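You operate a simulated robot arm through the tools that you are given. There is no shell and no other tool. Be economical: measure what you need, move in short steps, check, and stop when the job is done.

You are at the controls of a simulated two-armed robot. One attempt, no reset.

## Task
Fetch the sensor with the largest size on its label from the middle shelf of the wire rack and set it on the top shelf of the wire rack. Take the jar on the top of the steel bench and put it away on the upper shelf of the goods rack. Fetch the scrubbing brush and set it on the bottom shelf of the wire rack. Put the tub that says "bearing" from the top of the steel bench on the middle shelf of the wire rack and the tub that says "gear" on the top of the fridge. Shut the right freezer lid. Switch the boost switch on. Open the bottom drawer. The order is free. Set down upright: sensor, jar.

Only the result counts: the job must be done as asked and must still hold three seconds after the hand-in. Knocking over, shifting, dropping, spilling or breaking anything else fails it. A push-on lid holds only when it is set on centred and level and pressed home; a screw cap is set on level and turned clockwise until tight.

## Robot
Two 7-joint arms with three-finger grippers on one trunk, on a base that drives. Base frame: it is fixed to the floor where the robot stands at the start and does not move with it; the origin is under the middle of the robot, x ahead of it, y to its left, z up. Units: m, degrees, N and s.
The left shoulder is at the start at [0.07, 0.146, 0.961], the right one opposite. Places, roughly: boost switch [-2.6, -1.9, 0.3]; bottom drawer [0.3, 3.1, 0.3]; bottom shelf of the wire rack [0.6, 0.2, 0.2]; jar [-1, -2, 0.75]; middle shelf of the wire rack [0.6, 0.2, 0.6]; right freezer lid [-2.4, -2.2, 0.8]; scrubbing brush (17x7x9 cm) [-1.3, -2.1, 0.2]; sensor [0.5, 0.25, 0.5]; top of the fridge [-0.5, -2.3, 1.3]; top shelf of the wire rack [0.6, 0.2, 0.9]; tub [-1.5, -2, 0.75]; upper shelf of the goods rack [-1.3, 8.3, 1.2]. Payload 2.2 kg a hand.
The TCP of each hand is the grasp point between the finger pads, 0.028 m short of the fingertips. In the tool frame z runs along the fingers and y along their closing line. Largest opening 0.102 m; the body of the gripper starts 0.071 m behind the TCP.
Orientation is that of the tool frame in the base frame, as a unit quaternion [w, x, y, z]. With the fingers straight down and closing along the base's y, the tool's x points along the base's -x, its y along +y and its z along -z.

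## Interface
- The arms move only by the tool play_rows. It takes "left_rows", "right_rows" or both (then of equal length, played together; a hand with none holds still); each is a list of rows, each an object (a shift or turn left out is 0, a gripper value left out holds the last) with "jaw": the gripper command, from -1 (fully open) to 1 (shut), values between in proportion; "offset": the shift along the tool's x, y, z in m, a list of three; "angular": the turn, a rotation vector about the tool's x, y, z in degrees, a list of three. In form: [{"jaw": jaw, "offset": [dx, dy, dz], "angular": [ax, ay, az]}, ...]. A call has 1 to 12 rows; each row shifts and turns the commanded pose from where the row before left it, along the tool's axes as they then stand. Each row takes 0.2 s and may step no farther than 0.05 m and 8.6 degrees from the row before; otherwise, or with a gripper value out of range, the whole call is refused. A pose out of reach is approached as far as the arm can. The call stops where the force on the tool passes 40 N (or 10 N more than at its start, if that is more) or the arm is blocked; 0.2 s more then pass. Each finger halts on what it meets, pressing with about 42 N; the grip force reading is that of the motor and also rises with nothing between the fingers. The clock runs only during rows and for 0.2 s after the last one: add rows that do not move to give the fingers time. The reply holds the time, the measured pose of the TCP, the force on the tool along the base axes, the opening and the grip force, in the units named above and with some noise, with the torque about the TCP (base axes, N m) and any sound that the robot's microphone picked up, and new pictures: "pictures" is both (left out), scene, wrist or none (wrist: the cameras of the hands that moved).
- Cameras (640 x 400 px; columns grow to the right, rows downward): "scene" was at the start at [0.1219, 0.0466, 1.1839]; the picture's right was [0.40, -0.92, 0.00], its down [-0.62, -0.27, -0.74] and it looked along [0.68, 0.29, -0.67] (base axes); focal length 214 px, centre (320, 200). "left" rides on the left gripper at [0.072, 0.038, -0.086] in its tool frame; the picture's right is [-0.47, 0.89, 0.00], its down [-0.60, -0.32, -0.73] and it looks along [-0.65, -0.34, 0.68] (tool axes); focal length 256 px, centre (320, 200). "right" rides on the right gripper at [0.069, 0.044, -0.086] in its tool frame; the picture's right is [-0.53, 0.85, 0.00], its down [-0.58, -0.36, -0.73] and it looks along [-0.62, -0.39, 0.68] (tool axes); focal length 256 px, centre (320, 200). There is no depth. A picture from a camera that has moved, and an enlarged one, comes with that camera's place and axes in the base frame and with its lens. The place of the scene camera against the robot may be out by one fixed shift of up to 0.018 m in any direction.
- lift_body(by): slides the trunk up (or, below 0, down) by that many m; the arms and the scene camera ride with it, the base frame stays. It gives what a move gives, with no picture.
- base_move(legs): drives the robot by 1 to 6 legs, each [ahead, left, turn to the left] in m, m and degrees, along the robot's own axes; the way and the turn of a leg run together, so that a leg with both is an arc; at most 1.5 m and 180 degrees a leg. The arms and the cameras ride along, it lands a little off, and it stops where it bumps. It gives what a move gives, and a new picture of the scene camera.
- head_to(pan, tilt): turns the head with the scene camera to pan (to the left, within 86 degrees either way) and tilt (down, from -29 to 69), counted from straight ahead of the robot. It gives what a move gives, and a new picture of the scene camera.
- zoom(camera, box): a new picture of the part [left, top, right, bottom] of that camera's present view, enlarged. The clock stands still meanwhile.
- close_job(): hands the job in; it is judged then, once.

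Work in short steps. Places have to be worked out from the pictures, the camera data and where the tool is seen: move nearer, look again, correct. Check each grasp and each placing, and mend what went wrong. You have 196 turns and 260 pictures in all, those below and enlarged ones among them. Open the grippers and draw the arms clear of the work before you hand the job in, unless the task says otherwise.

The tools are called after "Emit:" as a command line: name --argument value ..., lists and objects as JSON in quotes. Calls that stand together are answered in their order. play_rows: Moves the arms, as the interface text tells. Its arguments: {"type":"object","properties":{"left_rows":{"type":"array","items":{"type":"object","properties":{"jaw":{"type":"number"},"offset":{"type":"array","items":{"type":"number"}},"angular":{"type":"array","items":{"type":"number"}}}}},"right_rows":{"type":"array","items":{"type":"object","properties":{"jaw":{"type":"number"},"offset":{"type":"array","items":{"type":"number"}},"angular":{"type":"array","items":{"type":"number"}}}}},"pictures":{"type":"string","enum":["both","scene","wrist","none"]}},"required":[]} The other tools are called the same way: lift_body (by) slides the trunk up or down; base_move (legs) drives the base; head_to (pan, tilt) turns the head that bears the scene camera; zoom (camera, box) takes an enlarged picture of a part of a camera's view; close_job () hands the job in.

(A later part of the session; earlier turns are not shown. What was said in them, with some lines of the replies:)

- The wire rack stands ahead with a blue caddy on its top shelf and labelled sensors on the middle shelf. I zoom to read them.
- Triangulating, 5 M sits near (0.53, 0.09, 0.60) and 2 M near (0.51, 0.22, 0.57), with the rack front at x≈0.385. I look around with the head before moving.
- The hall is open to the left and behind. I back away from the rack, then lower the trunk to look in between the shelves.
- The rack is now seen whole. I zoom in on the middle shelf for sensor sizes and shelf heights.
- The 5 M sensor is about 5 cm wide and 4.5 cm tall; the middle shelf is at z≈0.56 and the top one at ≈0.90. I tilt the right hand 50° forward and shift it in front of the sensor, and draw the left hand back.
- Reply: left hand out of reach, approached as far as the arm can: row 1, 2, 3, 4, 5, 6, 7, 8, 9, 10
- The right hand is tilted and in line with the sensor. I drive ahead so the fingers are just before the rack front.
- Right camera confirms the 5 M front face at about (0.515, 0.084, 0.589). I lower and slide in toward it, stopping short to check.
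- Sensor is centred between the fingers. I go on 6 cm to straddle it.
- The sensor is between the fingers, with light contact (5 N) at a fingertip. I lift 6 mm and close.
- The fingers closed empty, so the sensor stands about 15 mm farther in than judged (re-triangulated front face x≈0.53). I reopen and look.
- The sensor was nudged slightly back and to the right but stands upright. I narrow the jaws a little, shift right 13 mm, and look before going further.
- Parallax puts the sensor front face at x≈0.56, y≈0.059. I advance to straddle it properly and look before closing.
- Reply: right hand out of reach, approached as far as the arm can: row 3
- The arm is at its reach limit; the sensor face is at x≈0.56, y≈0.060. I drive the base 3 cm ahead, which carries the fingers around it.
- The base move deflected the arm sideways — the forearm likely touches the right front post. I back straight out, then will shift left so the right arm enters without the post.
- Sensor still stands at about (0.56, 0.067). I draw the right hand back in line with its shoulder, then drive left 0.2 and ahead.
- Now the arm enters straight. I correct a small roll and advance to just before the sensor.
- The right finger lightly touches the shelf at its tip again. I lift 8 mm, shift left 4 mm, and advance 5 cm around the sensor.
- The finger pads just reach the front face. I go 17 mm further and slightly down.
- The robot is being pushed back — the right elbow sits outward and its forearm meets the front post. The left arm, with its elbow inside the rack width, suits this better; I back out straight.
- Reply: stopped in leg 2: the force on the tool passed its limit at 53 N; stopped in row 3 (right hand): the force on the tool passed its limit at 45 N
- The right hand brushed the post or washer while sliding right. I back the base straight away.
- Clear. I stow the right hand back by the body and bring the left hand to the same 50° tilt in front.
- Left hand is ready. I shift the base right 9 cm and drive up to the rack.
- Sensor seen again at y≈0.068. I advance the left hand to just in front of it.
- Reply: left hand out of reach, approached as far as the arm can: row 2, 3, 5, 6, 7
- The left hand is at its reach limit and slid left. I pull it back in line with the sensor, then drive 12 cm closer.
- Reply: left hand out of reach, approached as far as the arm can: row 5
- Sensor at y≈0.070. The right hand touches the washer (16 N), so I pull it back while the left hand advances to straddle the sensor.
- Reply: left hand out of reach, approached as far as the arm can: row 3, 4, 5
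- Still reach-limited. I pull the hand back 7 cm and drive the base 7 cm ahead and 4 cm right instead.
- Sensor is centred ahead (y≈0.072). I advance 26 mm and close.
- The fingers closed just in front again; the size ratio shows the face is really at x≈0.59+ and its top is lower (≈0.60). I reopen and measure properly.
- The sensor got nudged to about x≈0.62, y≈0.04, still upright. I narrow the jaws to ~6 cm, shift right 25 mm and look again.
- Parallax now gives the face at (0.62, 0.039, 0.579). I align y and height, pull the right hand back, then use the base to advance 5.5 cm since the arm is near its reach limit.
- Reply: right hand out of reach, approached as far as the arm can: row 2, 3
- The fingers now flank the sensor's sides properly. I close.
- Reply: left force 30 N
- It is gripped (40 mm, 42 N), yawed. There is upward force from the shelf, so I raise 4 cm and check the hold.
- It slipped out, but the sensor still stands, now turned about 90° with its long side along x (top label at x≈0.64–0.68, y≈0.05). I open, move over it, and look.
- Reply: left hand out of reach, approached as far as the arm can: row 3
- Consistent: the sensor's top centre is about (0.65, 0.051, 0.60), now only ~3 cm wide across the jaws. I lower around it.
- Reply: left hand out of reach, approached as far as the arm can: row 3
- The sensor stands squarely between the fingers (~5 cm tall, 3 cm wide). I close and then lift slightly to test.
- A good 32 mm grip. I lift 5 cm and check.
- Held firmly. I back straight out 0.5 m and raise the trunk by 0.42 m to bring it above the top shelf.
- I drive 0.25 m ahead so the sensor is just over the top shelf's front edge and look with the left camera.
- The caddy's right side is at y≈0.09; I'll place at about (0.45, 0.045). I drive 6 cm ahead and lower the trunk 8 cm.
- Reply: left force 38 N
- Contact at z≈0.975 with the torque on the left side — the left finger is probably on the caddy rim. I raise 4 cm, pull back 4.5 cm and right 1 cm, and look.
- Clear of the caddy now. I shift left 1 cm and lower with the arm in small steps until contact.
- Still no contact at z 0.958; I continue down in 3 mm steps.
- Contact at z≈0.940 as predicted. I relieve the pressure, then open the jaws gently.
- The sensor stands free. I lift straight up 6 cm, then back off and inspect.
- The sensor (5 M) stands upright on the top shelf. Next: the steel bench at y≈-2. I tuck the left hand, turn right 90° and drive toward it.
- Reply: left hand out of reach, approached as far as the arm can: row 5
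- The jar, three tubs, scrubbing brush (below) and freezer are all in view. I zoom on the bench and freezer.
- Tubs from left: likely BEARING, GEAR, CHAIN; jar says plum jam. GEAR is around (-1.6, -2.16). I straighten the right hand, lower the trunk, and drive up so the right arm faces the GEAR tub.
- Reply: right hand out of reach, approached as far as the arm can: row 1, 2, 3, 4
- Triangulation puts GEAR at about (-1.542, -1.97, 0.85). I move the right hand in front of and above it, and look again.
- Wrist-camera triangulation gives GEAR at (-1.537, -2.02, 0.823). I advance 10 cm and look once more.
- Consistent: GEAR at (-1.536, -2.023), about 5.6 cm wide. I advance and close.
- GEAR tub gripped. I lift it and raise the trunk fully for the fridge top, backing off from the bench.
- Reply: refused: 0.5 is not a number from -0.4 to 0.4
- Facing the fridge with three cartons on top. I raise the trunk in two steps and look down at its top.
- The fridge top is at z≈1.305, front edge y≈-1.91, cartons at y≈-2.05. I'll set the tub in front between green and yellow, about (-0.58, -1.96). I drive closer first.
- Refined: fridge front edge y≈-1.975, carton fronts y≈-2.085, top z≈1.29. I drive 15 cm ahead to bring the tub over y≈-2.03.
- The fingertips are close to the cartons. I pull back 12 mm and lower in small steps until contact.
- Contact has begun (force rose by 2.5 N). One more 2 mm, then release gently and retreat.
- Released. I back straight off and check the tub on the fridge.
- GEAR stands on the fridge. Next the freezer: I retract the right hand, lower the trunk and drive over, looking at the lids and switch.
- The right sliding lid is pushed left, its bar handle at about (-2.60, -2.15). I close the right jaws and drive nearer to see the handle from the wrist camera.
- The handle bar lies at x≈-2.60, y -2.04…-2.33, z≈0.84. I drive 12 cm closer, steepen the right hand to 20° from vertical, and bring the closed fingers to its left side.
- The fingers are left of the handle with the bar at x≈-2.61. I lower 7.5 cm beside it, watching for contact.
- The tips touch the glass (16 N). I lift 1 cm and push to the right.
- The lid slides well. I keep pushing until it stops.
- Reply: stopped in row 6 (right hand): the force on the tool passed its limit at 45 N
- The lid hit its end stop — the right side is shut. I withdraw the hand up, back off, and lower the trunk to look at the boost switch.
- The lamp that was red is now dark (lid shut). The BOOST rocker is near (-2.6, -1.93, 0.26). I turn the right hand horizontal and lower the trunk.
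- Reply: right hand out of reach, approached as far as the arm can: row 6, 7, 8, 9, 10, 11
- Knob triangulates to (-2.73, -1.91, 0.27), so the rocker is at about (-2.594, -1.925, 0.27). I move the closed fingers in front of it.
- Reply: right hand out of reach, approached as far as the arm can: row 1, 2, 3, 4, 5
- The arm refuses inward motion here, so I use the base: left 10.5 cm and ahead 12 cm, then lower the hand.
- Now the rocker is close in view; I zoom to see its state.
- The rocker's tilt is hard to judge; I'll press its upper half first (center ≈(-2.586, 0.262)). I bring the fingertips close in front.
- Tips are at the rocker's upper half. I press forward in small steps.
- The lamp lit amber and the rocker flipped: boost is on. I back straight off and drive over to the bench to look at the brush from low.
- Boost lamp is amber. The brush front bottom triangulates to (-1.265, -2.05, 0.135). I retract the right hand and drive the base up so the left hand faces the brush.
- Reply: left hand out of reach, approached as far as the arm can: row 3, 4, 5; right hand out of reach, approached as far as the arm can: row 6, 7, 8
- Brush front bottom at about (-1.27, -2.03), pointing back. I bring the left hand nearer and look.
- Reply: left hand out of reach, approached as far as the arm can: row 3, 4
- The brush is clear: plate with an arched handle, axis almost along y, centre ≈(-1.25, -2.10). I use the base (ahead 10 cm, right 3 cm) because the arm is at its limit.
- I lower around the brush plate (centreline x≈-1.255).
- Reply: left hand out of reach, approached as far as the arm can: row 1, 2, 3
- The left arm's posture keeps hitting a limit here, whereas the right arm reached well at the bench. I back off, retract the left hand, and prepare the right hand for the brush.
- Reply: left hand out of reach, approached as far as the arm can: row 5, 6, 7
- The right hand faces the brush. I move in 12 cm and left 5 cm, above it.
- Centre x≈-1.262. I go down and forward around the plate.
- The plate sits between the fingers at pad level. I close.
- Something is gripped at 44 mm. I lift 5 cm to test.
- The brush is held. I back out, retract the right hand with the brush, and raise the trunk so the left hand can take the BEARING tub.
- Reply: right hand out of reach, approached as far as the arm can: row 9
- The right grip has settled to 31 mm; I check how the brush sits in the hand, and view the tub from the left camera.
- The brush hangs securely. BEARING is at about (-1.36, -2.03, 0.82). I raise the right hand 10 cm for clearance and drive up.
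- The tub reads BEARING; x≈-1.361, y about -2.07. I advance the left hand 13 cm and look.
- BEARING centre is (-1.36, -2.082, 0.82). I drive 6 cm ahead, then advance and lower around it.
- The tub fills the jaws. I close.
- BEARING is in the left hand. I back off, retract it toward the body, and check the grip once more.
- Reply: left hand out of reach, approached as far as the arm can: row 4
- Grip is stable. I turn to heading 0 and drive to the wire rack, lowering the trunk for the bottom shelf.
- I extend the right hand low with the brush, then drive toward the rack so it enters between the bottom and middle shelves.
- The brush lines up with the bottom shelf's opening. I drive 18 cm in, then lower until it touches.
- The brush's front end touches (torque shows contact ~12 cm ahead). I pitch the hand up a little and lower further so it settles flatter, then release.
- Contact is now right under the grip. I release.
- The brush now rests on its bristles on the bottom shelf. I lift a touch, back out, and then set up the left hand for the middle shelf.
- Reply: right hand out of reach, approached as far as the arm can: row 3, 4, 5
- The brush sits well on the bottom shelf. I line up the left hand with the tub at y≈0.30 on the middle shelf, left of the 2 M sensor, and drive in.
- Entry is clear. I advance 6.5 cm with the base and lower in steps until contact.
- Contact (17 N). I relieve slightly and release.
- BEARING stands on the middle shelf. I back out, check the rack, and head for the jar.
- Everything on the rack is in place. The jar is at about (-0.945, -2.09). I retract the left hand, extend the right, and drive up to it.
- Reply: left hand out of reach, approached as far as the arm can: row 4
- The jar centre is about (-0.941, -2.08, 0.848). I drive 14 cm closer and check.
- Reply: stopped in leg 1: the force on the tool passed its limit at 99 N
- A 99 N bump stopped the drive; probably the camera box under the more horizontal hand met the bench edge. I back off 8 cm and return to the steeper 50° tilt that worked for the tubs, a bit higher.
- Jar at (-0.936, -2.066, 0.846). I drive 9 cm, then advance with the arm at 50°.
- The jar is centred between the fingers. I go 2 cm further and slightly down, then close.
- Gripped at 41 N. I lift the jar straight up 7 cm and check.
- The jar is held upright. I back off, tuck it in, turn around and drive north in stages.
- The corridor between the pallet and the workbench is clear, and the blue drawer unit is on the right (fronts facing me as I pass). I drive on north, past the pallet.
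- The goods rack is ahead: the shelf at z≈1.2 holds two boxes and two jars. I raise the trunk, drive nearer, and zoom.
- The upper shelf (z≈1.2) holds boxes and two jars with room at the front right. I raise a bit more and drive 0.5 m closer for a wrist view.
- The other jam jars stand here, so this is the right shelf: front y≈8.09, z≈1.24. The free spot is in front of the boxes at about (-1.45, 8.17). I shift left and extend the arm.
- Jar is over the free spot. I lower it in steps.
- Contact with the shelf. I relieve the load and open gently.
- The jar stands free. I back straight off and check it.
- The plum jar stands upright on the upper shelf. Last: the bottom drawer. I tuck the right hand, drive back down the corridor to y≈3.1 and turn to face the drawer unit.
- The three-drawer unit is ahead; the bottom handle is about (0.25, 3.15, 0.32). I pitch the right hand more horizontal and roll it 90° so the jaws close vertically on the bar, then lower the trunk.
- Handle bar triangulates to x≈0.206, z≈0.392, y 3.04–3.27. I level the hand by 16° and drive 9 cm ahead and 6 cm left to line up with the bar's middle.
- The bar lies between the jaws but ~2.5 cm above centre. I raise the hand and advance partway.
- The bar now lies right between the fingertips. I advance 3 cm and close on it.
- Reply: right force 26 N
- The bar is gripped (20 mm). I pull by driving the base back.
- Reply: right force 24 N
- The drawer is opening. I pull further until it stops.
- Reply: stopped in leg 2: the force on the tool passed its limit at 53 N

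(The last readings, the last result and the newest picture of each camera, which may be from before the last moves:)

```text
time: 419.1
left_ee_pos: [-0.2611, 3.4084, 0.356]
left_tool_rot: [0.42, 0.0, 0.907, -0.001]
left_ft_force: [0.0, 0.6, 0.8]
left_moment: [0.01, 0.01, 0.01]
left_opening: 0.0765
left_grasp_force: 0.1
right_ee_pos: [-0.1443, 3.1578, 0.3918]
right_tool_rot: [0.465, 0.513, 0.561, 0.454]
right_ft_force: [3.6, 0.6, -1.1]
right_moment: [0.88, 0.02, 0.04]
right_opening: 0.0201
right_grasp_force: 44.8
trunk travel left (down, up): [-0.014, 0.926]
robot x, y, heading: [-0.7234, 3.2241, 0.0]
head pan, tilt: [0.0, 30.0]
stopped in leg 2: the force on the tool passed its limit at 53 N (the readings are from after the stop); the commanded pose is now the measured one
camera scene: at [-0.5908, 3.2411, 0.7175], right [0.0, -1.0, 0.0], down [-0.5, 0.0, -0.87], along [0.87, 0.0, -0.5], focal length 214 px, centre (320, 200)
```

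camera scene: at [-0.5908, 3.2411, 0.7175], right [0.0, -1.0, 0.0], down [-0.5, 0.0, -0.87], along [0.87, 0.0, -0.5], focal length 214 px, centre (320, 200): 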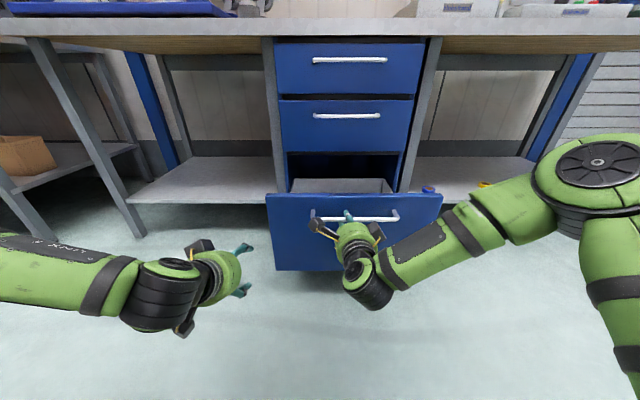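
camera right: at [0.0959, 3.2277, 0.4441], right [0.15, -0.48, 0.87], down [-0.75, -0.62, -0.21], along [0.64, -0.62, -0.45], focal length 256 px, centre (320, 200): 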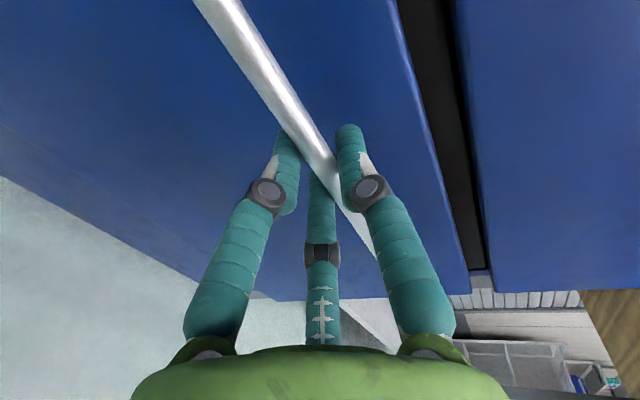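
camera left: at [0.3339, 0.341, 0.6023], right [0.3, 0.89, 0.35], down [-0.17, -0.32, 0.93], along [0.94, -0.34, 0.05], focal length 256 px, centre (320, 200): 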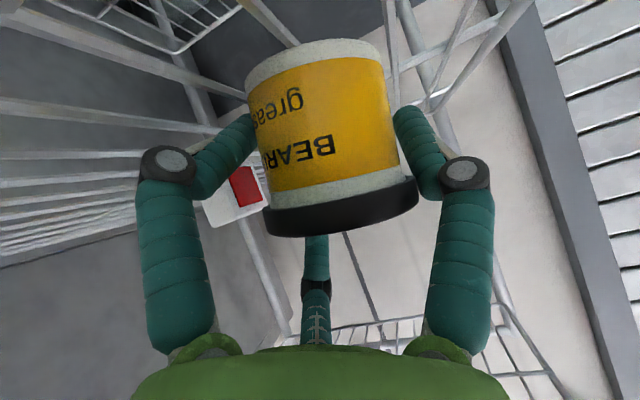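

The drawer is fully out (end stop at ~0.32 m). I release and back away straight.

Emit:
play_rows --right_rows '[{"jaw": -1}, {"jaw": -1}, {"jaw": -1}, {}]' --left_rows '[{"jaw": -1}, {}, {}, {}]' --pictures "none"

Emit:
base_move --legs '[[-0.25, 0, 0]]'

```text
time: 420.1
left_ee_pos: [-0.262, 3.4084, 0.356]
left_tool_rot: [0.42, 0.001, 0.907, -0.003]
left_ft_force: [-0.1, -0.2, -0.5]
left_moment: [0.01, -0.02, -0.02]
left_opening: 0.1025
left_grasp_force: 0.0
right_ee_pos: [-0.1437, 3.1578, 0.3916]
right_tool_rot: [0.466, 0.512, 0.561, 0.454]
right_ft_force: [0.1, 0.4, -0.4]
right_moment: [0.0, -0.01, -0.01]
right_opening: 0.1021
right_grasp_force: 0.0
trunk travel left (down, up): [-0.014, 0.926]
robot x, y, heading: [-0.7227, 3.2271, 0.2]
head pan, tilt: [0.0, 30.0]
```

```text
time: 421.9
left_ee_pos: [-0.5096, 3.407, 0.3559]
left_tool_rot: [0.42, 0.003, 0.908, -0.004]
left_ft_force: [1.3, 0.4, -0.2]
left_moment: [0.0, -0.01, -0.02]
left_opening: 0.1018
left_grasp_force: 0.1
right_ee_pos: [-0.3946, 3.1555, 0.3916]
right_tool_rot: [0.467, 0.512, 0.561, 0.453]
right_ft_force: [-0.2, 0.0, 0.5]
right_moment: [0.02, -0.03, -0.01]
right_opening: 0.1018
right_grasp_force: 0.0
trunk travel left (down, up): [-0.014, 0.926]
robot x, y, heading: [-0.9763, 3.2292, -0.1]
head pan, tilt: [0.0, 30.0]
camera scene: at [-0.841, 3.2409, 0.7175], right [0.0, -1.0, 0.0], down [-0.5, 0.0, -0.87], along [0.87, 0.0, -0.5], focal length 214 px, centre (320, 200)
```

scene: 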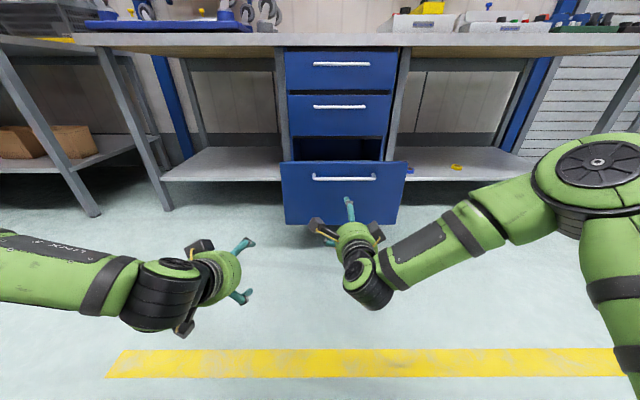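

The drawer stays open, both grippers are open and clear, and every task has been checked. I hand in.

Emit:
close_job

```text
The job is handed in.
```

All eight items were carried out and the job is handed in. I checked each result by camera; the hand-in gave no verdict back.

- **Sensor:** the 5 M sensor stands upright on the top shelf of the wire rack. Two early grasp attempts slid it a few centimetres on the middle shelf, without tipping it.
- **Jar:** the plum jar stands upright on the upper shelf of the goods rack. I took the shelf at about 1.24 m as the upper one; it already held two other jam jars.
- **Scrubbing brush:** it rests on its bristles on the bottom shelf of the wire rack.
- **Tubs:** the "bearing" tub is on the middle shelf of the wire rack and the "gear" tub is on top of the fridge.
- **Freezer lid:** the right lid was pushed to its end stop.
- **Boost switch:** its lamp came on after I pressed the rocker.
- **Bottom drawer:** it was pulled out to its end stop, about 0.3 m.

There were a few bumps on the way. While I was getting the sensor, the right arm pushed against the wire rack's front post and then touched the rack or the washer with up to 53 N. One finger also pressed on the rim of the blue caddy. At the steel bench, the right hand hit something at 99 N before I took the jar. Nothing looked moved or knocked over in the later pictures.
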